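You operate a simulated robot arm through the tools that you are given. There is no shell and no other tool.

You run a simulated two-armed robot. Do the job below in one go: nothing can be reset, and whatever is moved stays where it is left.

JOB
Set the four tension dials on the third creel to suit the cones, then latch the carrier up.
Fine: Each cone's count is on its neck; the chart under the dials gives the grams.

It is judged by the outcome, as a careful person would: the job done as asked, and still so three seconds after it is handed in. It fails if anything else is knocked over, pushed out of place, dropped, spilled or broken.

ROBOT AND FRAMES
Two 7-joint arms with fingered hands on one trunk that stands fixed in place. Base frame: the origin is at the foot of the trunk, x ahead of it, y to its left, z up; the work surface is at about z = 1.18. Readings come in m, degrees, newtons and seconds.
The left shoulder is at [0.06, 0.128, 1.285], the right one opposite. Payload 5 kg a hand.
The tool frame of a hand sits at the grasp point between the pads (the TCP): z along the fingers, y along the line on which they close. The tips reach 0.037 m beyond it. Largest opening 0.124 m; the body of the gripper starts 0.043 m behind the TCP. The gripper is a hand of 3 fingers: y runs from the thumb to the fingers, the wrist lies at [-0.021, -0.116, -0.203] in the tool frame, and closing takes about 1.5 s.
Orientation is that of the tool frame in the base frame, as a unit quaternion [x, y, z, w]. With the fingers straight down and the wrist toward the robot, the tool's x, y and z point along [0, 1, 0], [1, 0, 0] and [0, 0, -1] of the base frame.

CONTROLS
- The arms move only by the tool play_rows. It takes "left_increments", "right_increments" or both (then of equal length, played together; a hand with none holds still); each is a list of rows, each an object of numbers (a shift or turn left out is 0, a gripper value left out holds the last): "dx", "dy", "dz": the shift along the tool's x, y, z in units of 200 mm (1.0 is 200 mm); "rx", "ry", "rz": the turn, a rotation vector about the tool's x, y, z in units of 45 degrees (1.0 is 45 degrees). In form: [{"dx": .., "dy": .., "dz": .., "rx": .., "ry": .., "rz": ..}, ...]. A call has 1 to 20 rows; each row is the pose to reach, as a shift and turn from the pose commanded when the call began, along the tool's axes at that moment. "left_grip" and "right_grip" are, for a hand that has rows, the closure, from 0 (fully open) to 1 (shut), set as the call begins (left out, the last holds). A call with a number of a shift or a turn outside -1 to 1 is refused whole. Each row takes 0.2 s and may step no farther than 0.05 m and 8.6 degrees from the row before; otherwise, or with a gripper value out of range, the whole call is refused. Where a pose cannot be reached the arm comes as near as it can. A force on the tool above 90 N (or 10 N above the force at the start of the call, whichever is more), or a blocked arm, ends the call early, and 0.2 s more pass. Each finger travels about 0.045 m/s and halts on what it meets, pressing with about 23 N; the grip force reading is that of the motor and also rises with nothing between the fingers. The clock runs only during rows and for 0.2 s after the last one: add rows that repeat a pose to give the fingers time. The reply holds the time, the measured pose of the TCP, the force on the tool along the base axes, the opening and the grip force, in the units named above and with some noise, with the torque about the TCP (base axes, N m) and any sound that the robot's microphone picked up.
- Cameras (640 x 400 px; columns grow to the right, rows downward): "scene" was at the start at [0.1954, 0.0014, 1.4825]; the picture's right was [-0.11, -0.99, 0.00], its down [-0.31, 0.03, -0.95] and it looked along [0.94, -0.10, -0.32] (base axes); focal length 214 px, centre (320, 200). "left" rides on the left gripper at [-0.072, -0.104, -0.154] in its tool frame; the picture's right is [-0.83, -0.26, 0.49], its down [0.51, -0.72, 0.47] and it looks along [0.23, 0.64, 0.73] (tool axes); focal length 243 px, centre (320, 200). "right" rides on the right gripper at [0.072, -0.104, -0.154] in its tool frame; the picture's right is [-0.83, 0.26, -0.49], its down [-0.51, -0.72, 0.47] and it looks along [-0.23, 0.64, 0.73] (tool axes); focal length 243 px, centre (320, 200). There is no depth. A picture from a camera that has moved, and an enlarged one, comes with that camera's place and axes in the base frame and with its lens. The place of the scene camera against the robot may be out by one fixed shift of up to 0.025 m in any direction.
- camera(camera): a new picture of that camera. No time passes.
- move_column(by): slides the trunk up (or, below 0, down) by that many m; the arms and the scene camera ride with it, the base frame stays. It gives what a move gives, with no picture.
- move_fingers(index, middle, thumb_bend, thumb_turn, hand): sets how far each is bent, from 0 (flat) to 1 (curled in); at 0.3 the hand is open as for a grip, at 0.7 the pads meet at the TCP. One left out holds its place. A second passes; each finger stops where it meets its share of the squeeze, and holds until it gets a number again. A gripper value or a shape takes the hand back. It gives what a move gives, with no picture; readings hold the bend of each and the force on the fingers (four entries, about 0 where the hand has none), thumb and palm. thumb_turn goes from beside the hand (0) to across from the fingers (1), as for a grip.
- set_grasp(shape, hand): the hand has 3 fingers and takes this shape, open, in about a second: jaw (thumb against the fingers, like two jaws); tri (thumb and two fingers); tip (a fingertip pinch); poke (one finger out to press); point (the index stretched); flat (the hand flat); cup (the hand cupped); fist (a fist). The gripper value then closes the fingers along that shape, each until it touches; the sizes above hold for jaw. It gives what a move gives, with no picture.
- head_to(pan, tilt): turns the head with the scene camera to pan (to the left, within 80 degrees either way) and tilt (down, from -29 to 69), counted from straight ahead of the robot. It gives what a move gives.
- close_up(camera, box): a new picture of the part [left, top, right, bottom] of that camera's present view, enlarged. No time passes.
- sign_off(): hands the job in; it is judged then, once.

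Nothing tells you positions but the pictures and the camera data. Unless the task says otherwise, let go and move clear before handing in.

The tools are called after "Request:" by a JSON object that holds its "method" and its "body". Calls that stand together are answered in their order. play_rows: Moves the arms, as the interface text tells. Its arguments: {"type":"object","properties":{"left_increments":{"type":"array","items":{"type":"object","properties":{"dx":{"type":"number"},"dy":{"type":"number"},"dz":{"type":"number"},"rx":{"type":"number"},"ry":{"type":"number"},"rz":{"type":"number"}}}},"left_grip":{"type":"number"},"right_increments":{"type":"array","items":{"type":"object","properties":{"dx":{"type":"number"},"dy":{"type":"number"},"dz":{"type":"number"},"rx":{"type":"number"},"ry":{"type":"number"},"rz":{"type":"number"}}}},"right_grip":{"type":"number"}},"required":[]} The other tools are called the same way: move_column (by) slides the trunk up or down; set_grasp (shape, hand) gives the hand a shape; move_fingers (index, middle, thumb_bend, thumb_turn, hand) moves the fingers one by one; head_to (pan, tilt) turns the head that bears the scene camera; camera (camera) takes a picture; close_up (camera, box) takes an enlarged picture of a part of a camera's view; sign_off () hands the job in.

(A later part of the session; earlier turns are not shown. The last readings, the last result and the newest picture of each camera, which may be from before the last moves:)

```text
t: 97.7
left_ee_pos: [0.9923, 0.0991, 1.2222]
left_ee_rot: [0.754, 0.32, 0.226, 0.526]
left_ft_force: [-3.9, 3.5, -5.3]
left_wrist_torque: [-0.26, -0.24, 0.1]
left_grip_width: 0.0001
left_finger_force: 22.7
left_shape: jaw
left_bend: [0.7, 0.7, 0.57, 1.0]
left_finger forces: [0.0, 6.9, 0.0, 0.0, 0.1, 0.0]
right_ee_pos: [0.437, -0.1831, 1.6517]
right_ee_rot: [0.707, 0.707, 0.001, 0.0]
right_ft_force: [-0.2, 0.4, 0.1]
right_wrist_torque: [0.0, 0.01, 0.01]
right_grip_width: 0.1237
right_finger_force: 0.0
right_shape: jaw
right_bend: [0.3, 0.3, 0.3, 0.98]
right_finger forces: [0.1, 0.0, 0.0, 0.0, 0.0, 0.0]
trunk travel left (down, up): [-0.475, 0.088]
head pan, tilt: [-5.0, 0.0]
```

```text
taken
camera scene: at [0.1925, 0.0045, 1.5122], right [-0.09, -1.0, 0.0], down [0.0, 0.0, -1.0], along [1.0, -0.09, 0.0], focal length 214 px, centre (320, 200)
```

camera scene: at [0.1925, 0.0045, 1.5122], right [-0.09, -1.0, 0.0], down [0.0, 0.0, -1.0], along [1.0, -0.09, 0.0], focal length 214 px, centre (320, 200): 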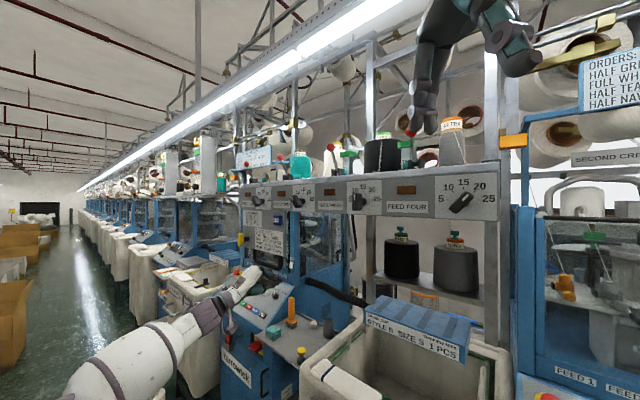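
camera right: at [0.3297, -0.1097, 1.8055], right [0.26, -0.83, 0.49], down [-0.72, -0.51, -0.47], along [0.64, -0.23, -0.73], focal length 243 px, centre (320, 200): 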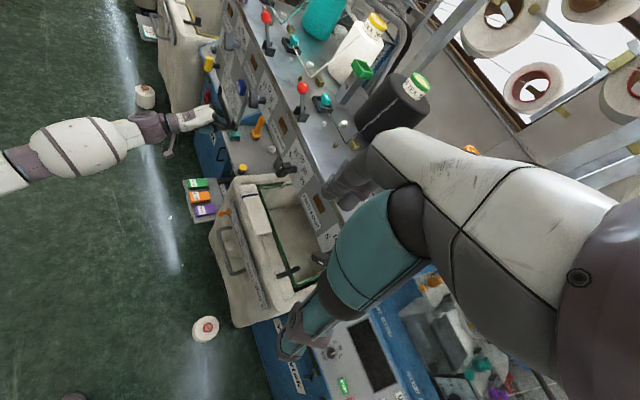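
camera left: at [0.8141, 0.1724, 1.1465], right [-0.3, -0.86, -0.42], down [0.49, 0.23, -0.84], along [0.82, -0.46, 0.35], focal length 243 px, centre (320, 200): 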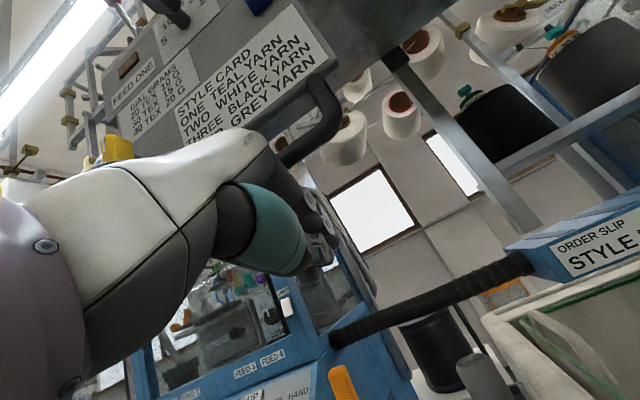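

Request:
{"method": "play_rows", "body": {"right_increments": [{"dy": -0.1, "dx": -0.1}, {"dy": -0.2, "dx": -0.25}, {"dy": -0.3, "dx": -0.4}, {"dy": -0.35, "dx": -0.55}, {"dy": -0.4, "dx": -0.7}]}}

Request:
{"method": "play_rows", "body": {"left_increments": [{"dy": 0.038, "dz": -0.014}, {"dy": 0.075, "dz": -0.027}, {"dy": 0.113, "dz": -0.041}, {"dy": 0.141, "dz": -0.051}]}}

Request:
{"method": "camera", "body": {"camera": "scene"}}

Request:
{"method": "close_up", "body": {"camera": "scene", "box": [230, 80, 550, 280]}}

```text
t: 98.8
left_ee_pos: [0.9921, 0.0974, 1.2215]
left_ee_rot: [0.754, 0.321, 0.226, 0.526]
left_ft_force: [-1.7, 2.0, -3.2]
left_wrist_torque: [-0.21, -0.16, 0.02]
left_grip_width: 0.0
left_finger_force: 22.6
left_shape: jaw
left_bend: [0.7, 0.7, 0.57, 1.0]
left_finger forces: [0.0, 4.6, 0.0, 0.1, 0.1, 0.0]
right_ee_pos: [0.3902, -0.3047, 1.617]
right_ee_rot: [0.704, 0.71, 0.007, 0.0]
right_ft_force: [0.0, -1.0, 0.7]
right_wrist_torque: [0.06, -0.02, 0.05]
right_grip_width: 0.1238
right_finger_force: 0.0
right_shape: jaw
right_bend: [0.3, 0.3, 0.3, 0.98]
right_finger forces: [0.0, 0.0, 0.0, 0.0, 0.0, 0.0]
right hand out of reach, approached as far as the arm can: row 2, 3, 4, 5
trunk travel left (down, up): [-0.475, 0.088]
head pan, tilt: [-5.0, 0.0]
```

```text
t: 99.7
left_ee_pos: [0.9927, 0.1014, 1.2222]
left_ee_rot: [0.759, 0.326, 0.22, 0.518]
left_ft_force: [-14.1, 13.6, -35.9]
left_wrist_torque: [-1.65, -1.01, 0.29]
left_grip_width: 0.0
left_finger_force: 22.7
left_shape: jaw
left_bend: [0.7, 0.7, 0.57, 1.0]
left_finger forces: [0.1, 40.2, 0.0, 0.0, 0.1, 0.0]
right_ee_pos: [0.392, -0.3002, 1.6177]
right_ee_rot: [0.705, 0.709, 0.006, 0.0]
right_ft_force: [0.5, -1.6, 0.1]
right_wrist_torque: [0.01, -0.04, 0.01]
right_grip_width: 0.1239
right_finger_force: 0.1
right_shape: jaw
right_bend: [0.3, 0.3, 0.3, 0.98]
right_finger forces: [0.1, 0.1, 0.0, 0.1, 0.0, 0.1]
trunk travel left (down, up): [-0.475, 0.088]
head pan, tilt: [-5.0, 0.0]
stopped in row 4 (left hand): the force on the tool passed its limit at 94 N (the readings are from after the stop); the commanded pose is now the measured one
```

```text
taken
camera scene: at [0.1938, 0.0061, 1.5124], right [-0.09, -1.0, 0.0], down [0.0, 0.0, -1.0], along [1.0, -0.09, 0.0], focal length 214 px, centre (320, 200)
```

scene: 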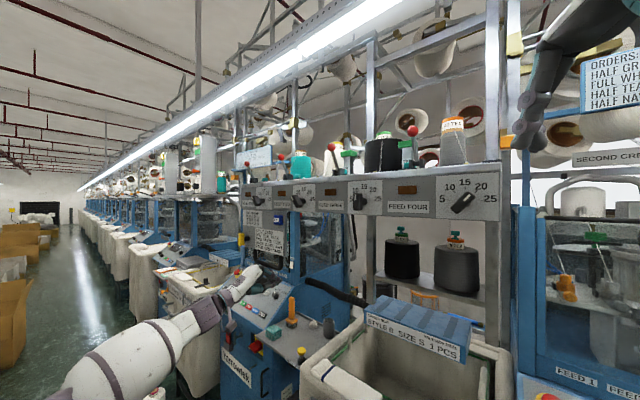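

```text
2.00 times, centred on (390, 180) of scene
camera zoom: at [0.1938, 0.0061, 1.5124], right [-0.09, -1.0, 0.0], down [0.0, 0.0, -1.0], along [1.0, -0.09, 0.0], focal length 429 px, centre (180, 240)
```

zoom: 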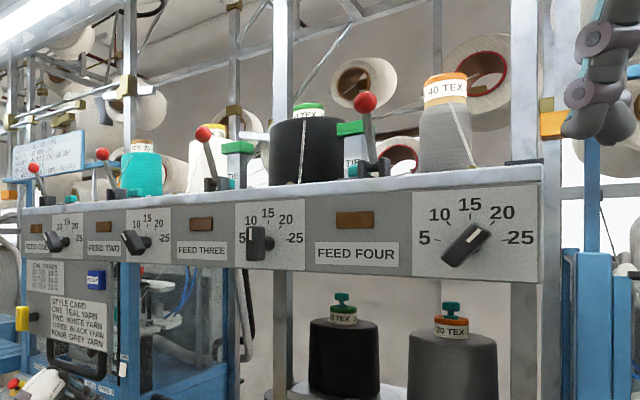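

The carrier has met its top stop. I ease the left hand down a little and check whether the carrier stays up by itself.

Request:
{"method": "play_rows", "body": {"left_increments": [{"dy": -0.03, "dz": 0.01}, {"dy": -0.06, "dz": 0.02}, {"dy": -0.1, "dz": 0.035}, {"dy": -0.1, "dz": 0.035}]}}

Request:
{"method": "close_up", "body": {"camera": "scene", "box": [230, 80, 550, 280]}}

Request:
{"method": "play_rows", "body": {"left_increments": [{}, {}, {}, {}, {}]}}

Request:
{"method": "close_up", "body": {"camera": "scene", "box": [230, 80, 550, 280]}}

```text
t: 100.7
left_ee_pos: [0.9929, 0.0983, 1.2101]
left_ee_rot: [0.757, 0.323, 0.223, 0.522]
left_ft_force: [-0.2, -0.3, -0.4]
left_wrist_torque: [-0.02, -0.05, -0.01]
left_grip_width: 0.0
left_finger_force: 23.2
left_shape: jaw
left_bend: [0.7, 0.7, 0.58, 1.0]
left_finger forces: [0.1, 0.0, 0.1, 0.0, 0.1, 0.0]
right_ee_pos: [0.3908, -0.3022, 1.6173]
right_ee_rot: [0.705, 0.71, 0.006, -0.001]
right_ft_force: [0.6, 0.2, -0.4]
right_wrist_torque: [-0.02, 0.0, 0.0]
right_grip_width: 0.1235
right_finger_force: 0.0
right_shape: jaw
right_bend: [0.3, 0.3, 0.3, 0.98]
right_finger forces: [0.0, 0.0, 0.0, 0.1, 0.0, 0.0]
trunk travel left (down, up): [-0.475, 0.088]
head pan, tilt: [-5.0, 0.0]
```

```text
2.00 times, centred on (390, 180) of scene
camera zoom: at [0.1932, 0.0044, 1.5122], right [-0.09, -1.0, 0.0], down [0.0, 0.0, -1.0], along [1.0, -0.09, 0.0], focal length 429 px, centre (180, 240)
```

zoom: 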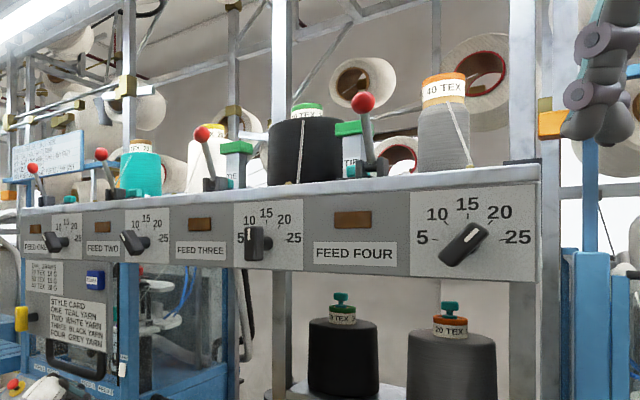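

```text
t: 101.9
left_ee_pos: [0.9914, 0.0989, 1.2096]
left_ee_rot: [0.759, 0.322, 0.222, 0.521]
left_ft_force: [-0.3, -0.8, 0.3]
left_wrist_torque: [-0.01, 0.03, 0.0]
left_grip_width: 0.0
left_finger_force: 23.7
left_shape: jaw
left_bend: [0.7, 0.7, 0.58, 1.0]
left_finger forces: [0.1, 0.1, 0.1, 0.0, 0.0, 0.0]
right_ee_pos: [0.3898, -0.3028, 1.6163]
right_ee_rot: [0.705, 0.71, 0.007, 0.0]
right_ft_force: [-1.0, 0.5, 0.2]
right_wrist_torque: [-0.02, 0.0, -0.02]
right_grip_width: 0.1239
right_finger_force: 0.2
right_shape: jaw
right_bend: [0.3, 0.3, 0.3, 0.98]
right_finger forces: [0.0, 0.0, 0.0, 0.1, 0.0, 0.0]
trunk travel left (down, up): [-0.475, 0.088]
head pan, tilt: [-5.0, 0.0]
```

```text
2.00 times, centred on (390, 180) of scene
camera zoom: at [0.1926, 0.004, 1.5121], right [-0.09, -1.0, 0.0], down [0.0, 0.0, -1.0], along [1.0, -0.09, 0.0], focal length 429 px, centre (180, 240)
```

zoom: 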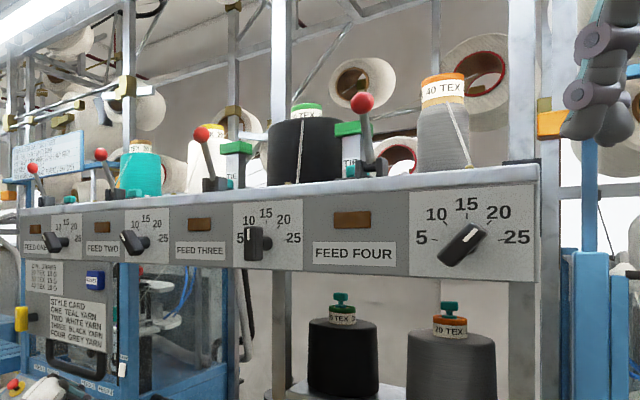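

The carrier stays up on its own. Now I withdraw the left hand from under the bar and turn it to work the yellow latch handle.

Request:
{"method": "play_rows", "body": {"left_increments": [{"dy": -0.1, "dz": 0.035}, {"dy": -0.19, "dz": 0.07}, {"dy": -0.24, "dz": -0.1}, {"dy": -0.3, "dz": -0.28}, {"dy": -0.36, "dz": -0.46}, {"dy": -0.42, "dz": -0.64}], "left_grip": 0.5}}

Request:
{"method": "play_rows", "body": {"left_increments": [{"rx": -0.17}, {"rx": -0.34}, {"rx": -0.5}]}}

Request:
{"method": "camera", "body": {"camera": "left"}}

Request:
{"method": "camera", "body": {"camera": "scene"}}

```text
t: 103.3
left_ee_pos: [0.8801, 0.205, 1.1794]
left_ee_rot: [0.758, 0.321, 0.222, 0.522]
left_ft_force: [-0.7, 0.3, 0.5]
left_wrist_torque: [0.0, 0.06, 0.01]
left_grip_width: 0.0616
left_finger_force: 0.1
left_shape: jaw
left_bend: [0.74, 0.45, 0.69, 1.0]
left_finger forces: [0.0, 0.0, 0.1, 0.1, 0.1, 0.0]
right_ee_pos: [0.3875, -0.2996, 1.6182]
right_ee_rot: [0.704, 0.71, 0.007, 0.0]
right_ft_force: [-0.8, 0.6, 0.2]
right_wrist_torque: [-0.04, -0.03, -0.01]
right_grip_width: 0.124
right_finger_force: 0.0
right_shape: jaw
right_bend: [0.3, 0.3, 0.3, 0.98]
right_finger forces: [0.0, 0.1, 0.1, 0.0, 0.1, 0.0]
trunk travel left (down, up): [-0.475, 0.088]
head pan, tilt: [-5.0, 0.0]
```

```text
t: 104.1
left_ee_pos: [0.8836, 0.2029, 1.1775]
left_ee_rot: [0.642, 0.273, 0.281, 0.659]
left_ft_force: [0.4, -0.8, 0.6]
left_wrist_torque: [0.04, 0.0, -0.01]
left_grip_width: 0.0619
left_finger_force: 0.2
left_shape: jaw
left_bend: [0.74, 0.45, 0.69, 1.0]
left_finger forces: [0.0, 0.0, 0.1, 0.0, 0.1, 0.1]
right_ee_pos: [0.3911, -0.3033, 1.6166]
right_ee_rot: [0.704, 0.71, 0.005, -0.001]
right_ft_force: [0.1, 0.0, 0.8]
right_wrist_torque: [0.03, 0.02, 0.0]
right_grip_width: 0.1236
right_finger_force: 0.2
right_shape: jaw
right_bend: [0.3, 0.3, 0.3, 0.98]
right_finger forces: [0.0, 0.0, 0.1, 0.1, 0.0, 0.0]
trunk travel left (down, up): [-0.475, 0.088]
head pan, tilt: [-5.0, 0.0]
```

```text
taken
camera left: at [0.7266, 0.2552, 1.0688], right [-0.21, -0.94, -0.25], down [0.71, 0.03, -0.71], along [0.67, -0.33, 0.66], focal length 243 px, centre (320, 200)
```

left: 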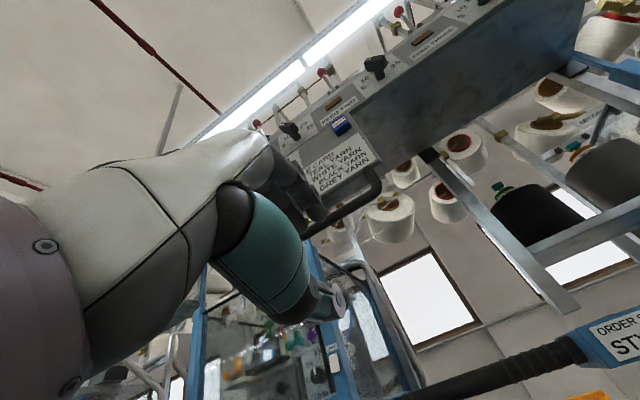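

```text
taken
camera scene: at [0.1934, 0.0028, 1.512], right [-0.09, -1.0, 0.0], down [0.0, 0.0, -1.0], along [1.0, -0.09, 0.0], focal length 214 px, centre (320, 200)
```

scene: 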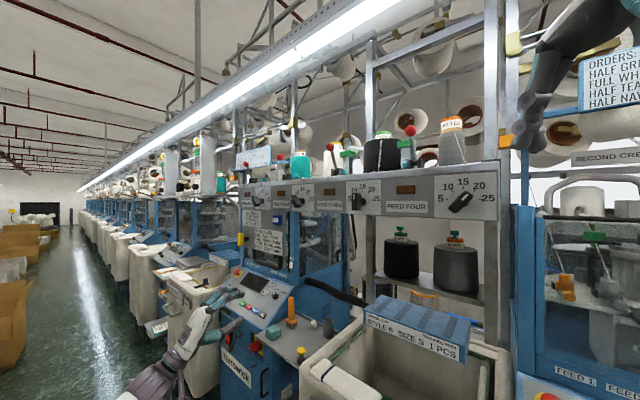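

Request:
{"method": "play_rows", "body": {"left_increments": [{"dx": 0.09, "dy": 0.13, "dz": -0.04}, {"dx": 0.19, "dy": 0.26, "dz": -0.08}, {"dx": 0.28, "dy": 0.4, "dz": -0.13}, {"dx": 0.38, "dy": 0.53, "dz": -0.17}, {"dx": 0.472, "dy": 0.66, "dz": -0.2145}, {"dx": 0.472, "dy": 0.66, "dz": -0.2145}]}}

Request:
{"method": "camera", "body": {"camera": "left"}}

Request:
{"method": "close_up", "body": {"camera": "scene", "box": [210, 180, 310, 280]}}

```text
t: 105.5
left_ee_pos: [0.9147, 0.3035, 1.3083]
left_ee_rot: [0.642, 0.272, 0.28, 0.66]
left_ft_force: [0.1, 0.0, 1.6]
left_wrist_torque: [0.02, 0.02, 0.01]
left_grip_width: 0.0618
left_finger_force: 0.1
left_shape: jaw
left_bend: [0.74, 0.45, 0.69, 1.0]
left_finger forces: [0.0, 0.0, 0.1, 0.0, 0.0, 0.1]
right_ee_pos: [0.3907, -0.3024, 1.6171]
right_ee_rot: [0.704, 0.71, 0.008, -0.001]
right_ft_force: [0.0, -0.2, 0.6]
right_wrist_torque: [0.03, -0.01, -0.01]
right_grip_width: 0.1238
right_finger_force: 0.0
right_shape: jaw
right_bend: [0.3, 0.3, 0.3, 0.98]
right_finger forces: [0.1, 0.0, 0.0, 0.1, 0.1, 0.0]
trunk travel left (down, up): [-0.475, 0.088]
head pan, tilt: [-5.0, 0.0]
```

```text
taken
camera left: at [0.7576, 0.3565, 1.2007], right [-0.22, -0.94, -0.25], down [0.71, 0.03, -0.71], along [0.68, -0.33, 0.66], focal length 243 px, centre (320, 200)
```

left: 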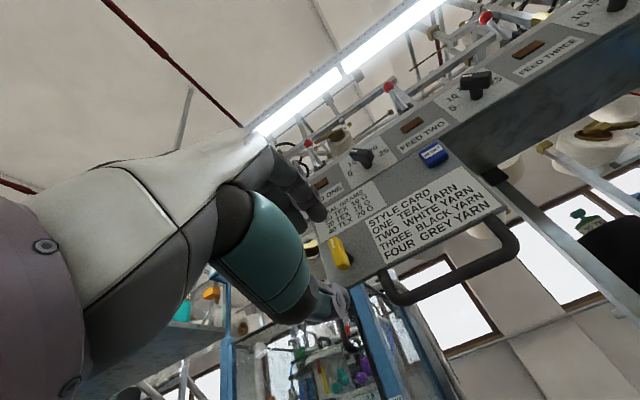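

```text
4.00 times, centred on (260, 230) of scene
camera zoom: at [0.1925, 0.0039, 1.5121], right [-0.09, -1.0, 0.0], down [0.0, 0.0, -1.0], along [1.0, -0.09, 0.0], focal length 858 px, centre (560, 80)
```

zoom: 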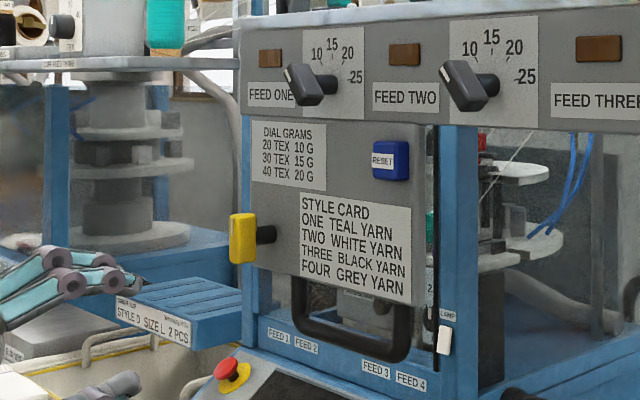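

Yellow handle now at about (1.044, 0.216, 1.37), upright. I roll the left hand 90° (palm line horizontal) at a standoff in front of it.

Request:
{"method": "play_rows", "body": {"left_increments": [{"dx": 0.02, "dy": 0.05, "rz": -0.16}, {"dx": 0.05, "dy": 0.1, "rz": -0.33}, {"dx": 0.08, "dy": 0.16, "rz": -0.5}, {"dx": 0.1, "dy": 0.21, "rz": -0.67}, {"dx": 0.12, "dy": 0.26, "rz": -0.84}, {"dx": 0.148, "dy": 0.3085, "rz": -1.0}]}}

Request:
{"method": "play_rows", "body": {"left_increments": [{"rz": -0.16}, {"rz": -0.33}, {"rz": -0.5}, {"rz": -0.67}, {"rz": -0.84}, {"rz": -1.0}, {"rz": -1.0}]}}

Request:
{"method": "camera", "body": {"camera": "left"}}

Request:
{"method": "close_up", "body": {"camera": "scene", "box": [190, 180, 310, 280]}}

```text
t: 106.9
left_ee_pos: [0.9346, 0.3246, 1.3691]
left_ee_rot: [0.488, 0.498, 0.006, 0.717]
left_ft_force: [0.5, 0.2, -0.2]
left_wrist_torque: [-0.01, -0.01, 0.02]
left_grip_width: 0.062
left_finger_force: 0.0
left_shape: jaw
left_bend: [0.74, 0.45, 0.69, 1.0]
left_finger forces: [0.0, 0.0, 0.0, 0.1, 0.1, 0.0]
right_ee_pos: [0.3909, -0.3038, 1.6162]
right_ee_rot: [0.705, 0.709, 0.007, -0.001]
right_ft_force: [0.4, -0.1, 0.2]
right_wrist_torque: [0.04, -0.05, 0.01]
right_grip_width: 0.1237
right_finger_force: 0.1
right_shape: jaw
right_bend: [0.3, 0.3, 0.3, 0.98]
right_finger forces: [0.0, 0.1, 0.1, 0.0, 0.0, 0.1]
trunk travel left (down, up): [-0.475, 0.088]
head pan, tilt: [-5.0, 0.0]
```

```text
t: 108.5
left_ee_pos: [0.9348, 0.3252, 1.3694]
left_ee_rot: [0.26, 0.647, -0.267, 0.665]
left_ft_force: [0.5, 0.5, 0.0]
left_wrist_torque: [0.0, 0.0, -0.01]
left_grip_width: 0.0618
left_finger_force: 0.1
left_shape: jaw
left_bend: [0.74, 0.45, 0.69, 1.0]
left_finger forces: [0.0, 0.0, 0.0, 0.1, 0.0, 0.0]
right_ee_pos: [0.3908, -0.302, 1.6179]
right_ee_rot: [0.704, 0.71, 0.007, -0.001]
right_ft_force: [-0.3, 0.8, -0.1]
right_wrist_torque: [0.0, 0.0, -0.02]
right_grip_width: 0.124
right_finger_force: 0.0
right_shape: jaw
right_bend: [0.3, 0.3, 0.3, 0.98]
right_finger forces: [0.0, 0.1, 0.0, 0.0, 0.1, 0.1]
trunk travel left (down, up): [-0.475, 0.088]
head pan, tilt: [-5.0, 0.0]
```

```text
taken
camera left: at [0.7517, 0.358, 1.4387], right [0.16, -0.51, 0.84], down [-0.15, -0.86, -0.49], along [0.98, -0.05, -0.21], focal length 243 px, centre (320, 200)
```

left: 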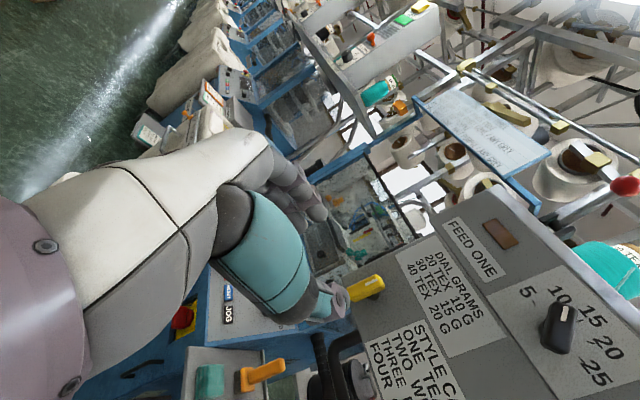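

```text
4.00 times, centred on (250, 230) of scene
camera zoom: at [0.1923, 0.0042, 1.5121], right [-0.09, -1.0, 0.0], down [0.0, 0.0, -1.0], along [1.0, -0.09, 0.0], focal length 858 px, centre (600, 80)
```

zoom: 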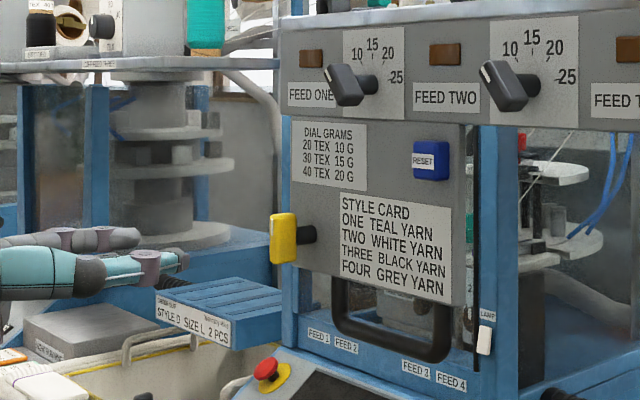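

Request:
{"method": "close_up", "body": {"camera": "left", "box": [330, 260, 410, 320]}}

```text
6.67 times, centred on (370, 290) of left
camera zoom: at [0.7517, 0.358, 1.4387], right [0.16, -0.51, 0.84], down [-0.15, -0.86, -0.49], along [0.98, -0.05, -0.21], focal length 1618 px, centre (-13, -400)
```

zoom: 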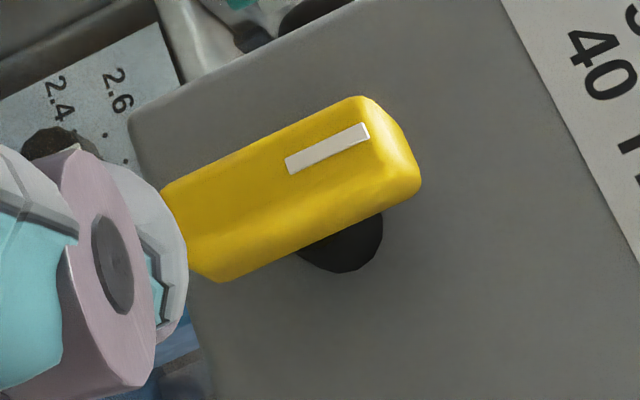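

Request:
{"method": "play_rows", "body": {"left_increments": [{"dx": 0.05, "dz": 0.15}, {"dx": 0.05, "dz": 0.3}, {"dx": 0.05, "dz": 0.42}, {"dx": 0.05, "dz": 0.42}]}}

Request:
{"method": "close_up", "body": {"camera": "left", "box": [290, 220, 410, 310]}}

Request:
{"method": "close_up", "body": {"camera": "scene", "box": [210, 205, 290, 265]}}

```text
t: 109.5
left_ee_pos: [0.9953, 0.2668, 1.3611]
left_ee_rot: [0.261, 0.647, -0.268, 0.665]
left_ft_force: [-0.1, -0.6, 0.0]
left_wrist_torque: [0.01, -0.01, -0.02]
left_grip_width: 0.0617
left_finger_force: 0.1
left_shape: jaw
left_bend: [0.74, 0.45, 0.69, 1.0]
left_finger forces: [0.1, 0.0, 0.0, 0.0, 0.1, 0.0]
right_ee_pos: [0.3916, -0.3026, 1.6169]
right_ee_rot: [0.704, 0.71, 0.007, -0.001]
right_ft_force: [0.2, 0.4, 0.0]
right_wrist_torque: [-0.01, -0.02, 0.01]
right_grip_width: 0.1236
right_finger_force: 0.0
right_shape: jaw
right_bend: [0.3, 0.3, 0.3, 0.98]
right_finger forces: [0.1, 0.0, 0.0, 0.1, 0.1, 0.0]
trunk travel left (down, up): [-0.475, 0.088]
head pan, tilt: [-5.0, 0.0]
```

```text
4.44 times, centred on (350, 265) of left
camera zoom: at [0.8122, 0.2993, 1.4298], right [0.16, -0.51, 0.84], down [-0.15, -0.86, -0.49], along [0.98, -0.05, -0.21], focal length 1078 px, centre (187, -89)
```

zoom: 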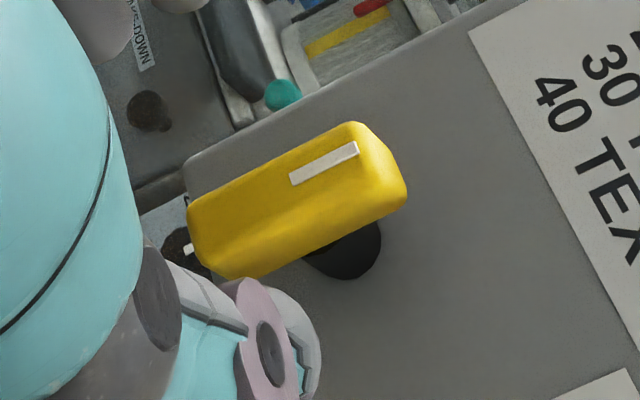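

```text
6.67 times, centred on (250, 235) of scene
camera zoom: at [0.1925, 0.0041, 1.5121], right [-0.09, -1.0, 0.0], down [0.0, 0.0, -1.0], along [1.0, -0.09, 0.0], focal length 1430 px, centre (787, -33)
```

zoom: 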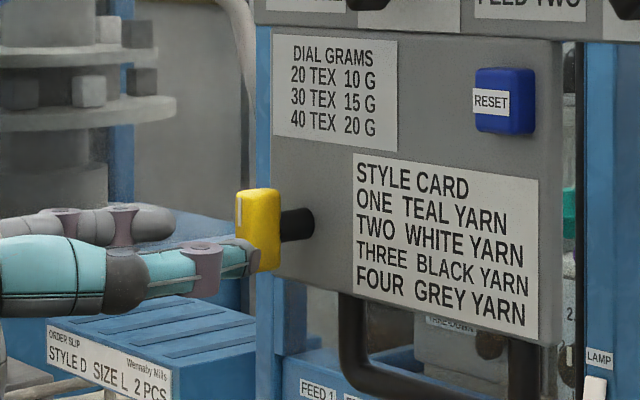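

Request:
{"method": "play_rows", "body": {"left_increments": [{"dy": 0.02, "dz": 0.1}, {"dy": 0.02, "dz": 0.2}, {"dy": 0.02, "dz": 0.275}, {"dy": 0.02, "dz": 0.275}]}}

Request:
{"method": "play_rows", "body": {"left_increments": [{}, {}, {}, {}, {}, {}, {}], "left_grip": 1.0}}

Request:
{"method": "close_up", "body": {"camera": "left", "box": [260, 190, 400, 310]}}

Request:
{"method": "close_up", "body": {"camera": "scene", "box": [210, 205, 290, 265]}}

```text
t: 110.5
left_ee_pos: [1.0369, 0.233, 1.3635]
left_ee_rot: [0.261, 0.646, -0.267, 0.666]
left_ft_force: [-4.9, 5.5, -0.1]
left_wrist_torque: [0.03, -0.04, -0.36]
left_grip_width: 0.0622
left_finger_force: 0.1
left_shape: jaw
left_bend: [0.74, 0.45, 0.69, 1.0]
left_finger forces: [0.0, 0.1, 0.1, 0.0, 7.6, 0.0]
right_ee_pos: [0.3886, -0.3018, 1.6163]
right_ee_rot: [0.705, 0.709, 0.006, -0.001]
right_ft_force: [0.2, -0.3, 0.6]
right_wrist_torque: [0.0, 0.0, 0.02]
right_grip_width: 0.124
right_finger_force: 0.1
right_shape: jaw
right_bend: [0.3, 0.3, 0.3, 0.98]
right_finger forces: [0.0, 0.0, 0.0, 0.0, 0.0, 0.1]
trunk travel left (down, up): [-0.475, 0.088]
head pan, tilt: [-5.0, 0.0]
```

```text
t: 112.1
left_ee_pos: [1.0389, 0.2315, 1.3636]
left_ee_rot: [0.261, 0.647, -0.268, 0.665]
left_ft_force: [4.8, 7.6, 4.7]
left_wrist_torque: [-0.25, -0.13, 0.21]
left_grip_width: 0.0146
left_finger_force: 23.0
left_shape: jaw
left_bend: [0.7, 0.7, 0.75, 1.0]
left_finger forces: [19.7, 5.9, 0.0, 0.1, 14.3, 0.1]
right_ee_pos: [0.3899, -0.3012, 1.6166]
right_ee_rot: [0.705, 0.709, 0.006, -0.001]
right_ft_force: [1.1, 0.3, 0.4]
right_wrist_torque: [-0.02, -0.01, -0.04]
right_grip_width: 0.1239
right_finger_force: 0.1
right_shape: jaw
right_bend: [0.3, 0.3, 0.3, 0.98]
right_finger forces: [0.0, 0.0, 0.1, 0.0, 0.0, 0.0]
trunk travel left (down, up): [-0.475, 0.088]
head pan, tilt: [-5.0, 0.0]
```

```text
3.33 times, centred on (330, 250) of left
camera zoom: at [0.8547, 0.2659, 1.4327], right [0.16, -0.51, 0.84], down [-0.15, -0.86, -0.49], along [0.98, -0.05, -0.21], focal length 809 px, centre (287, 33)
```

zoom: 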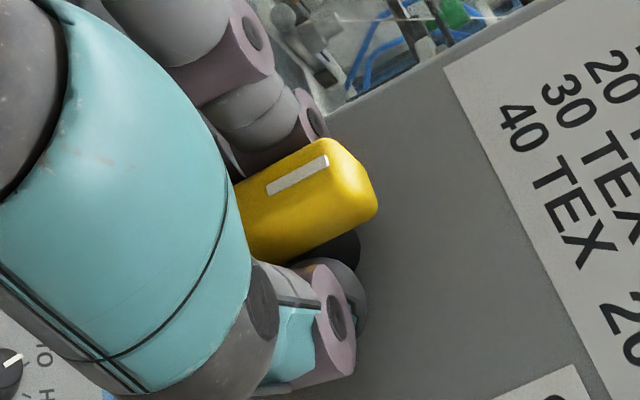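

```text
6.67 times, centred on (250, 235) of scene
camera zoom: at [0.1925, 0.0054, 1.5122], right [-0.09, -1.0, 0.0], down [0.0, 0.0, -1.0], along [1.0, -0.09, 0.0], focal length 1430 px, centre (787, -33)
```

zoom: 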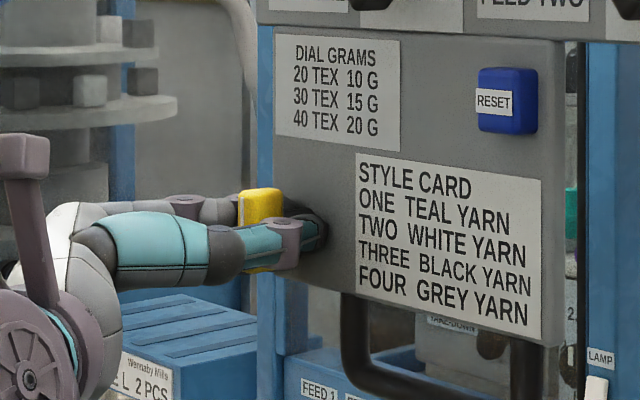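

Request:
{"method": "play_rows", "body": {"left_increments": [{}, {}, {"dz": -0.015}, {"dz": -0.03}], "left_grip": 0.7}}

Request:
{"method": "play_rows", "body": {"left_increments": [{}, {}, {}, {}, {}], "left_grip": 1.0}}

Request:
{"method": "play_rows", "body": {"left_increments": [{"rz": 0.11}, {"rz": 0.22}, {"rz": 0.33}, {"rz": 0.33}]}}

Request:
{"method": "close_up", "body": {"camera": "left", "box": [260, 190, 400, 310]}}

Request:
{"method": "close_up", "body": {"camera": "scene", "box": [210, 205, 290, 265]}}

```text
t: 113.1
left_ee_pos: [1.0324, 0.2351, 1.3632]
left_ee_rot: [0.261, 0.647, -0.267, 0.665]
left_ft_force: [-0.3, -0.3, 1.3]
left_wrist_torque: [0.0, 0.02, -0.02]
left_grip_width: 0.037
left_finger_force: 0.0
left_shape: jaw
left_bend: [0.74, 0.54, 0.74, 1.0]
left_finger forces: [0.0, 0.0, 0.0, 0.0, 0.1, 0.0]
right_ee_pos: [0.3887, -0.3024, 1.617]
right_ee_rot: [0.705, 0.709, 0.006, 0.0]
right_ft_force: [-0.6, 0.1, -0.1]
right_wrist_torque: [0.03, -0.01, 0.01]
right_grip_width: 0.1239
right_finger_force: 0.1
right_shape: jaw
right_bend: [0.3, 0.3, 0.3, 0.98]
right_finger forces: [0.0, 0.1, 0.0, 0.0, 0.0, 0.1]
trunk travel left (down, up): [-0.475, 0.088]
head pan, tilt: [-5.0, 0.0]
```

```text
t: 114.3
left_ee_pos: [1.0329, 0.2354, 1.3637]
left_ee_rot: [0.261, 0.647, -0.267, 0.665]
left_ft_force: [0.7, -1.8, 0.1]
left_wrist_torque: [0.0, -0.07, 0.0]
left_grip_width: 0.0114
left_finger_force: 22.9
left_shape: jaw
left_bend: [0.7, 0.7, 0.74, 1.0]
left_finger forces: [13.7, 6.6, 0.0, 0.0, 20.2, 0.0]
right_ee_pos: [0.3903, -0.3021, 1.6166]
right_ee_rot: [0.705, 0.709, 0.007, -0.001]
right_ft_force: [0.1, 0.3, 0.1]
right_wrist_torque: [0.05, -0.01, 0.03]
right_grip_width: 0.1237
right_finger_force: 0.0
right_shape: jaw
right_bend: [0.3, 0.3, 0.3, 0.98]
right_finger forces: [0.0, 0.0, 0.0, 0.0, 0.1, 0.0]
trunk travel left (down, up): [-0.475, 0.088]
head pan, tilt: [-5.0, 0.0]
```

```text
t: 115.3
left_ee_pos: [1.033, 0.236, 1.3646]
left_ee_rot: [0.342, 0.607, -0.179, 0.695]
left_ft_force: [4.8, -1.2, 7.4]
left_wrist_torque: [-0.26, -0.08, 0.11]
left_grip_width: 0.0104
left_finger_force: 22.8
left_shape: jaw
left_bend: [0.7, 0.7, 0.74, 1.0]
left_finger forces: [18.6, 5.8, 0.1, 0.1, 18.7, 0.1]
right_ee_pos: [0.3897, -0.3017, 1.6163]
right_ee_rot: [0.705, 0.71, 0.007, -0.001]
right_ft_force: [0.8, 0.0, -0.3]
right_wrist_torque: [-0.04, 0.0, 0.03]
right_grip_width: 0.1237
right_finger_force: 0.1
right_shape: jaw
right_bend: [0.3, 0.3, 0.3, 0.98]
right_finger forces: [0.0, 0.0, 0.0, 0.0, 0.0, 0.0]
trunk travel left (down, up): [-0.475, 0.088]
head pan, tilt: [-5.0, 0.0]
```

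```text
3.33 times, centred on (330, 250) of left
camera zoom: at [0.8398, 0.2565, 1.4031], right [0.02, -0.66, 0.75], down [-0.04, -0.75, -0.66], along [1.0, -0.02, -0.04], focal length 809 px, centre (287, 33)
```

zoom: 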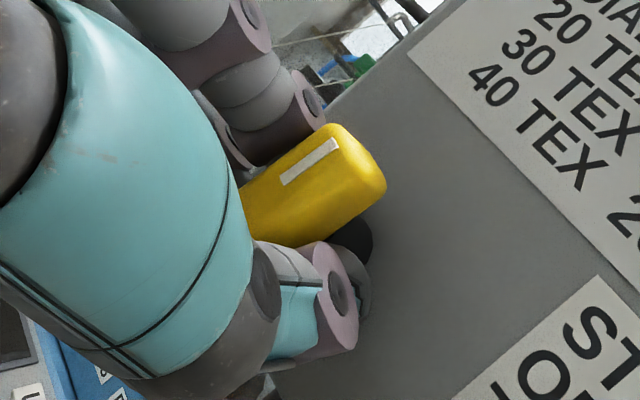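

```text
6.67 times, centred on (250, 235) of scene
camera zoom: at [0.1921, 0.0036, 1.5123], right [-0.09, -1.0, 0.0], down [0.0, 0.0, -1.0], along [1.0, -0.09, 0.0], focal length 1430 px, centre (787, -33)
```

zoom: 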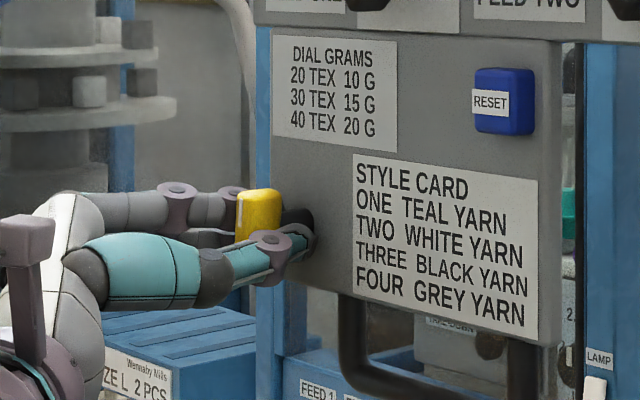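

The handle is turning clockwise. I continue the turn in stages.

Request:
{"method": "play_rows", "body": {"left_increments": [{"rz": 0.14}, {"rz": 0.28}, {"rz": 0.42}, {"rz": 0.56}, {"rz": 0.7}, {"rz": 0.7}]}}

Request:
{"method": "close_up", "body": {"camera": "left", "box": [260, 190, 400, 310]}}

Request:
{"method": "close_up", "body": {"camera": "scene", "box": [210, 205, 290, 265]}}

```text
t: 116.7
left_ee_pos: [1.0317, 0.2346, 1.366]
left_ee_rot: [0.494, 0.49, 0.016, 0.718]
left_ft_force: [5.7, -2.4, 16.0]
left_wrist_torque: [-0.51, -0.35, 0.2]
left_grip_width: 0.0096
left_finger_force: 22.9
left_shape: jaw
left_bend: [0.7, 0.7, 0.75, 1.0]
left_finger forces: [22.0, 6.6, 0.0, 0.1, 16.4, 0.0]
right_ee_pos: [0.3884, -0.3037, 1.6162]
right_ee_rot: [0.704, 0.71, 0.006, -0.001]
right_ft_force: [0.5, -0.3, 0.7]
right_wrist_torque: [-0.01, 0.01, 0.01]
right_grip_width: 0.1238
right_finger_force: 0.1
right_shape: jaw
right_bend: [0.3, 0.3, 0.3, 0.98]
right_finger forces: [0.1, 0.0, 0.0, 0.1, 0.0, 0.0]
trunk travel left (down, up): [-0.475, 0.088]
head pan, tilt: [-5.0, 0.0]
```

```text
3.33 times, centred on (330, 250) of left
camera zoom: at [0.8369, 0.2517, 1.3357], right [-0.2, -0.9, 0.4], down [0.27, -0.44, -0.86], along [0.94, -0.06, 0.33], focal length 809 px, centre (287, 33)
```

zoom: 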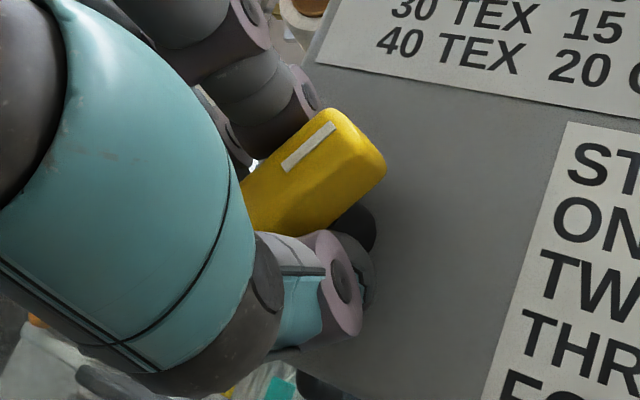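

```text
6.67 times, centred on (250, 235) of scene
camera zoom: at [0.1907, 0.0025, 1.5125], right [-0.09, -1.0, 0.0], down [0.0, 0.0, -1.0], along [1.0, -0.09, 0.0], focal length 1430 px, centre (787, -33)
```

zoom: 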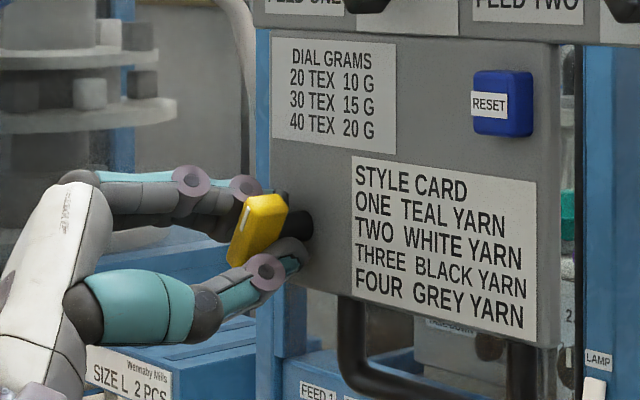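

Request:
{"method": "play_rows", "body": {"left_increments": [{"rz": 0.14}, {"rz": 0.28}, {"rz": 0.42}, {"rz": 0.56}, {"rz": 0.7}, {"rz": 0.85}, {"rz": 1.0}, {"rz": 1.0}]}}

Request:
{"method": "close_up", "body": {"camera": "left", "box": [260, 190, 400, 310]}}

Request:
{"method": "close_up", "body": {"camera": "scene", "box": [210, 205, 290, 265]}}

```text
t: 118.5
left_ee_pos: [1.0304, 0.2344, 1.3669]
left_ee_rot: [0.645, 0.264, 0.29, 0.656]
left_ft_force: [1.5, -0.4, 23.2]
left_wrist_torque: [-0.67, -0.46, -0.1]
left_grip_width: 0.0092
left_finger_force: 23.0
left_shape: jaw
left_bend: [0.7, 0.7, 0.76, 1.0]
left_finger forces: [25.6, 9.1, 0.0, 0.1, 13.4, 0.0]
right_ee_pos: [0.3871, -0.3034, 1.6171]
right_ee_rot: [0.705, 0.71, 0.008, 0.0]
right_ft_force: [-0.3, 0.6, -0.5]
right_wrist_torque: [0.02, 0.01, -0.04]
right_grip_width: 0.124
right_finger_force: 0.1
right_shape: jaw
right_bend: [0.3, 0.3, 0.3, 0.98]
right_finger forces: [0.0, 0.0, 0.0, 0.0, 0.0, 0.0]
trunk travel left (down, up): [-0.475, 0.088]
head pan, tilt: [-5.0, 0.0]
```

```text
3.33 times, centred on (330, 250) of left
camera zoom: at [0.875, 0.2888, 1.2562], right [-0.21, -0.94, -0.27], down [0.72, 0.04, -0.69], along [0.66, -0.34, 0.67], focal length 809 px, centre (287, 33)
```

zoom: 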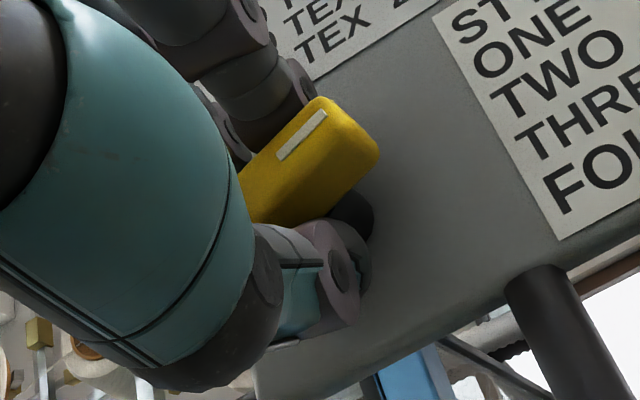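

```text
6.67 times, centred on (250, 235) of scene
camera zoom: at [0.1889, 0.0031, 1.5127], right [-0.09, -1.0, 0.0], down [0.0, 0.0, -1.0], along [1.0, -0.09, 0.0], focal length 1430 px, centre (787, -33)
```

zoom: 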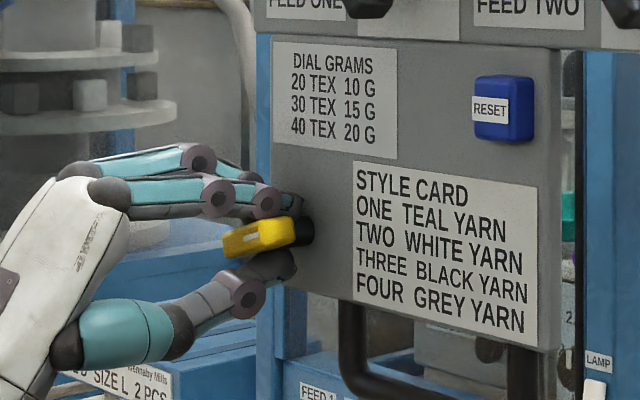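

Request:
{"method": "play_rows", "body": {"left_increments": [{"rz": 0.12}, {"rz": 0.24}, {"rz": 0.36}, {"rz": 0.36}]}}

Request:
{"method": "close_up", "body": {"camera": "left", "box": [260, 190, 400, 310]}}

Request:
{"method": "close_up", "body": {"camera": "scene", "box": [210, 205, 290, 265]}}

```text
t: 119.5
left_ee_pos: [1.0289, 0.2332, 1.366]
left_ee_rot: [0.676, 0.17, 0.379, 0.609]
left_ft_force: [-5.9, -3.4, 19.3]
left_wrist_torque: [-0.58, -0.39, -0.31]
left_grip_width: 0.0093
left_finger_force: 23.1
left_shape: jaw
left_bend: [0.7, 0.7, 0.76, 1.0]
left_finger forces: [25.2, 8.8, 0.0, 0.1, 14.5, 0.0]
right_ee_pos: [0.3862, -0.3048, 1.6162]
right_ee_rot: [0.704, 0.71, 0.008, 0.0]
right_ft_force: [-0.3, 0.0, -0.5]
right_wrist_torque: [-0.03, 0.01, 0.03]
right_grip_width: 0.1239
right_finger_force: 0.1
right_shape: jaw
right_bend: [0.3, 0.3, 0.3, 0.98]
right_finger forces: [0.1, 0.0, 0.0, 0.0, 0.0, 0.0]
trunk travel left (down, up): [-0.475, 0.088]
head pan, tilt: [-5.0, 0.0]
```

```text
3.33 times, centred on (330, 250) of left
camera zoom: at [0.8973, 0.3113, 1.2414], right [-0.13, -0.86, -0.49], down [0.84, 0.17, -0.52], along [0.53, -0.48, 0.7], focal length 809 px, centre (287, 33)
```

zoom: 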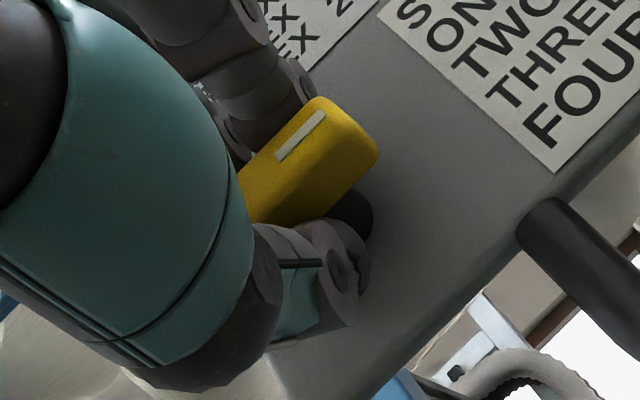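

```text
6.67 times, centred on (250, 235) of scene
camera zoom: at [0.1882, 0.0026, 1.5127], right [-0.09, -1.0, 0.0], down [0.0, 0.0, -1.0], along [1.0, -0.09, 0.0], focal length 1430 px, centre (787, -33)
```

zoom: 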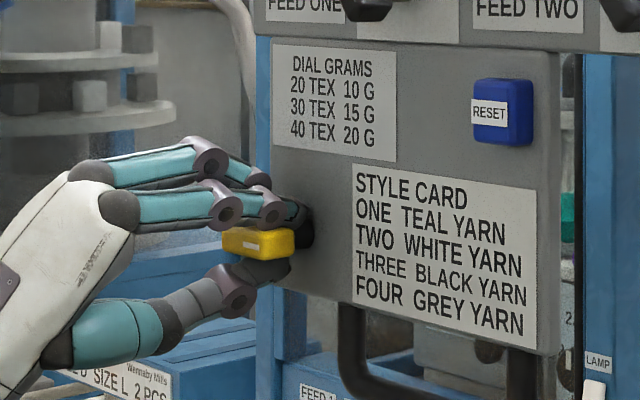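

Request:
{"method": "play_rows", "body": {"left_increments": [{"rz": 0.11}, {"rz": 0.22}, {"rz": 0.22}]}}

Request:
{"method": "close_up", "body": {"camera": "left", "box": [260, 190, 400, 310]}}

Request:
{"method": "close_up", "body": {"camera": "scene", "box": [210, 205, 290, 265]}}

```text
t: 120.3
left_ee_pos: [1.0319, 0.2342, 1.3668]
left_ee_rot: [0.688, 0.112, 0.43, 0.574]
left_ft_force: [-1.9, -3.5, 20.1]
left_wrist_torque: [-0.73, -0.17, -0.32]
left_grip_width: 0.0091
left_finger_force: 23.5
left_shape: jaw
left_bend: [0.7, 0.7, 0.77, 0.99]
left_finger forces: [29.2, 5.5, 0.0, 0.0, 15.6, 0.1]
right_ee_pos: [0.3866, -0.3041, 1.6183]
right_ee_rot: [0.705, 0.709, 0.007, 0.0]
right_ft_force: [0.4, 0.0, 0.4]
right_wrist_torque: [-0.03, -0.03, -0.01]
right_grip_width: 0.1236
right_finger_force: 0.0
right_shape: jaw
right_bend: [0.3, 0.3, 0.3, 0.98]
right_finger forces: [0.0, 0.1, 0.1, 0.1, 0.0, 0.1]
trunk travel left (down, up): [-0.475, 0.088]
head pan, tilt: [-5.0, 0.0]
```

```text
3.33 times, centred on (330, 250) of left
camera zoom: at [0.9124, 0.327, 1.2365], right [-0.06, -0.8, -0.6], down [0.89, 0.23, -0.39], along [0.45, -0.56, 0.7], focal length 809 px, centre (287, 33)
```

zoom: 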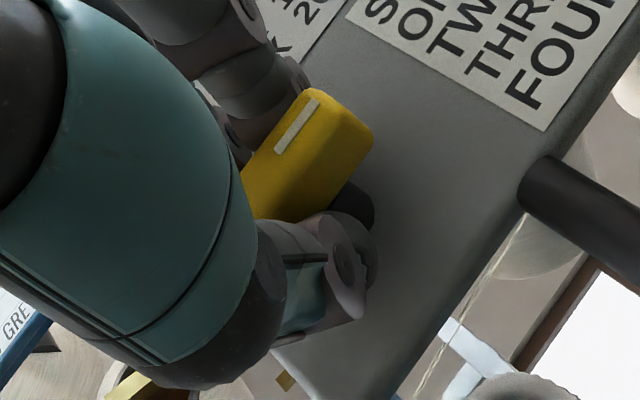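

```text
6.67 times, centred on (250, 235) of scene
camera zoom: at [0.1886, 0.0025, 1.5127], right [-0.09, -1.0, 0.0], down [0.0, 0.0, -1.0], along [1.0, -0.09, 0.0], focal length 1430 px, centre (787, -33)
```

zoom: 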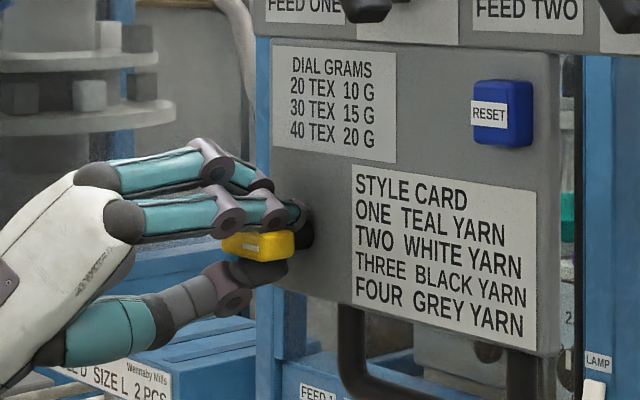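

The handle has stopped at 90° (horizontal) — at its end stop. I release it and back off, then check.

Request:
{"method": "play_rows", "body": {"left_increments": [{}, {}, {}, {}, {}], "left_grip": 0.5}}

Request:
{"method": "play_rows", "body": {"left_increments": [{"dz": -0.1}, {"dz": -0.25}, {"dz": -0.4}, {"dz": -0.6}]}}

Request:
{"method": "camera", "body": {"camera": "left"}}

Request:
{"method": "close_up", "body": {"camera": "scene", "box": [210, 205, 290, 265]}}

Request:
{"method": "camera", "body": {"camera": "scene"}}

```text
t: 121.5
left_ee_pos: [1.0338, 0.2362, 1.3629]
left_ee_rot: [0.688, 0.113, 0.43, 0.573]
left_ft_force: [-0.2, -0.1, 0.4]
left_wrist_torque: [-0.03, -0.01, 0.0]
left_grip_width: 0.0621
left_finger_force: 0.0
left_shape: jaw
left_bend: [0.74, 0.45, 0.69, 1.0]
left_finger forces: [0.1, 0.0, 0.0, 0.0, 0.0, 0.0]
right_ee_pos: [0.3914, -0.3027, 1.6157]
right_ee_rot: [0.704, 0.71, 0.006, -0.001]
right_ft_force: [1.3, -0.7, 0.6]
right_wrist_torque: [0.0, -0.06, 0.01]
right_grip_width: 0.1238
right_finger_force: 0.1
right_shape: jaw
right_bend: [0.3, 0.3, 0.3, 0.98]
right_finger forces: [0.0, 0.1, 0.0, 0.1, 0.1, 0.0]
trunk travel left (down, up): [-0.475, 0.088]
head pan, tilt: [-5.0, 0.0]
```

```text
t: 122.5
left_ee_pos: [0.9466, 0.3201, 1.36]
left_ee_rot: [0.687, 0.113, 0.429, 0.575]
left_ft_force: [-0.7, -0.1, -0.1]
left_wrist_torque: [0.02, -0.01, 0.01]
left_grip_width: 0.0616
left_finger_force: 0.0
left_shape: jaw
left_bend: [0.74, 0.45, 0.69, 1.0]
left_finger forces: [0.1, 0.0, 0.0, 0.1, 0.1, 0.0]
right_ee_pos: [0.3887, -0.3, 1.6184]
right_ee_rot: [0.704, 0.71, 0.007, 0.001]
right_ft_force: [0.0, 0.7, 0.4]
right_wrist_torque: [-0.06, 0.0, 0.0]
right_grip_width: 0.1237
right_finger_force: 0.0
right_shape: jaw
right_bend: [0.3, 0.3, 0.3, 0.98]
right_finger forces: [0.0, 0.1, 0.1, 0.0, 0.1, 0.1]
trunk travel left (down, up): [-0.475, 0.088]
head pan, tilt: [-5.0, 0.0]
```

```text
taken
camera left: at [0.8287, 0.4124, 1.2308], right [-0.06, -0.8, -0.6], down [0.89, 0.23, -0.39], along [0.45, -0.56, 0.7], focal length 243 px, centre (320, 200)
```

left: 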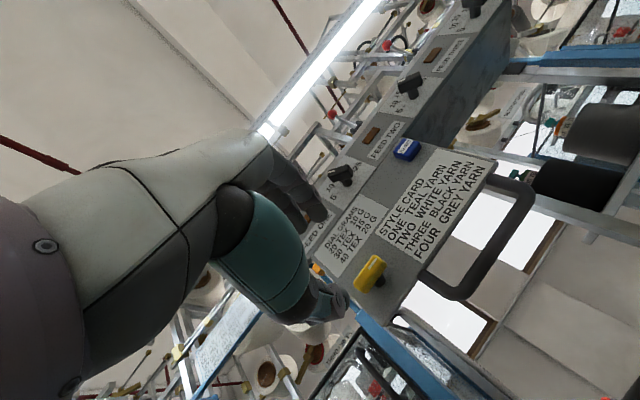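

```text
6.67 times, centred on (250, 235) of scene
camera zoom: at [0.191, 0.0061, 1.5124], right [-0.09, -1.0, 0.0], down [0.0, 0.0, -1.0], along [1.0, -0.09, 0.0], focal length 1430 px, centre (787, -33)
```

zoom: 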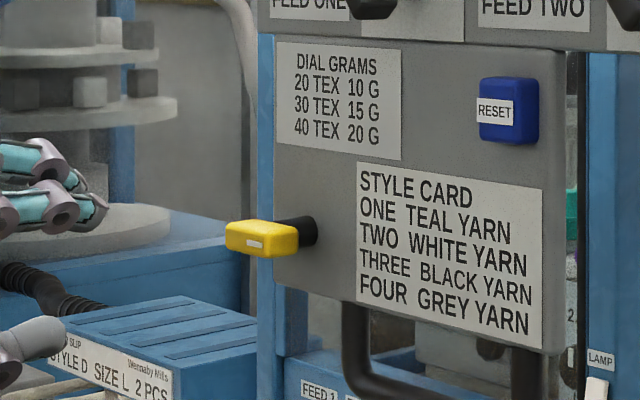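

```text
taken
camera scene: at [0.191, 0.0061, 1.5124], right [-0.09, -1.0, 0.0], down [0.0, 0.0, -1.0], along [1.0, -0.09, 0.0], focal length 214 px, centre (320, 200)
```

scene: 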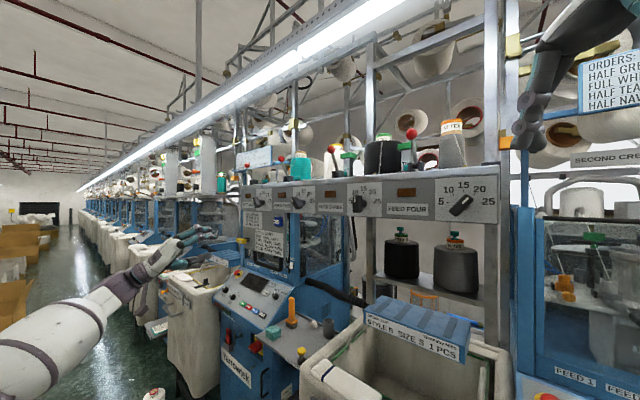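

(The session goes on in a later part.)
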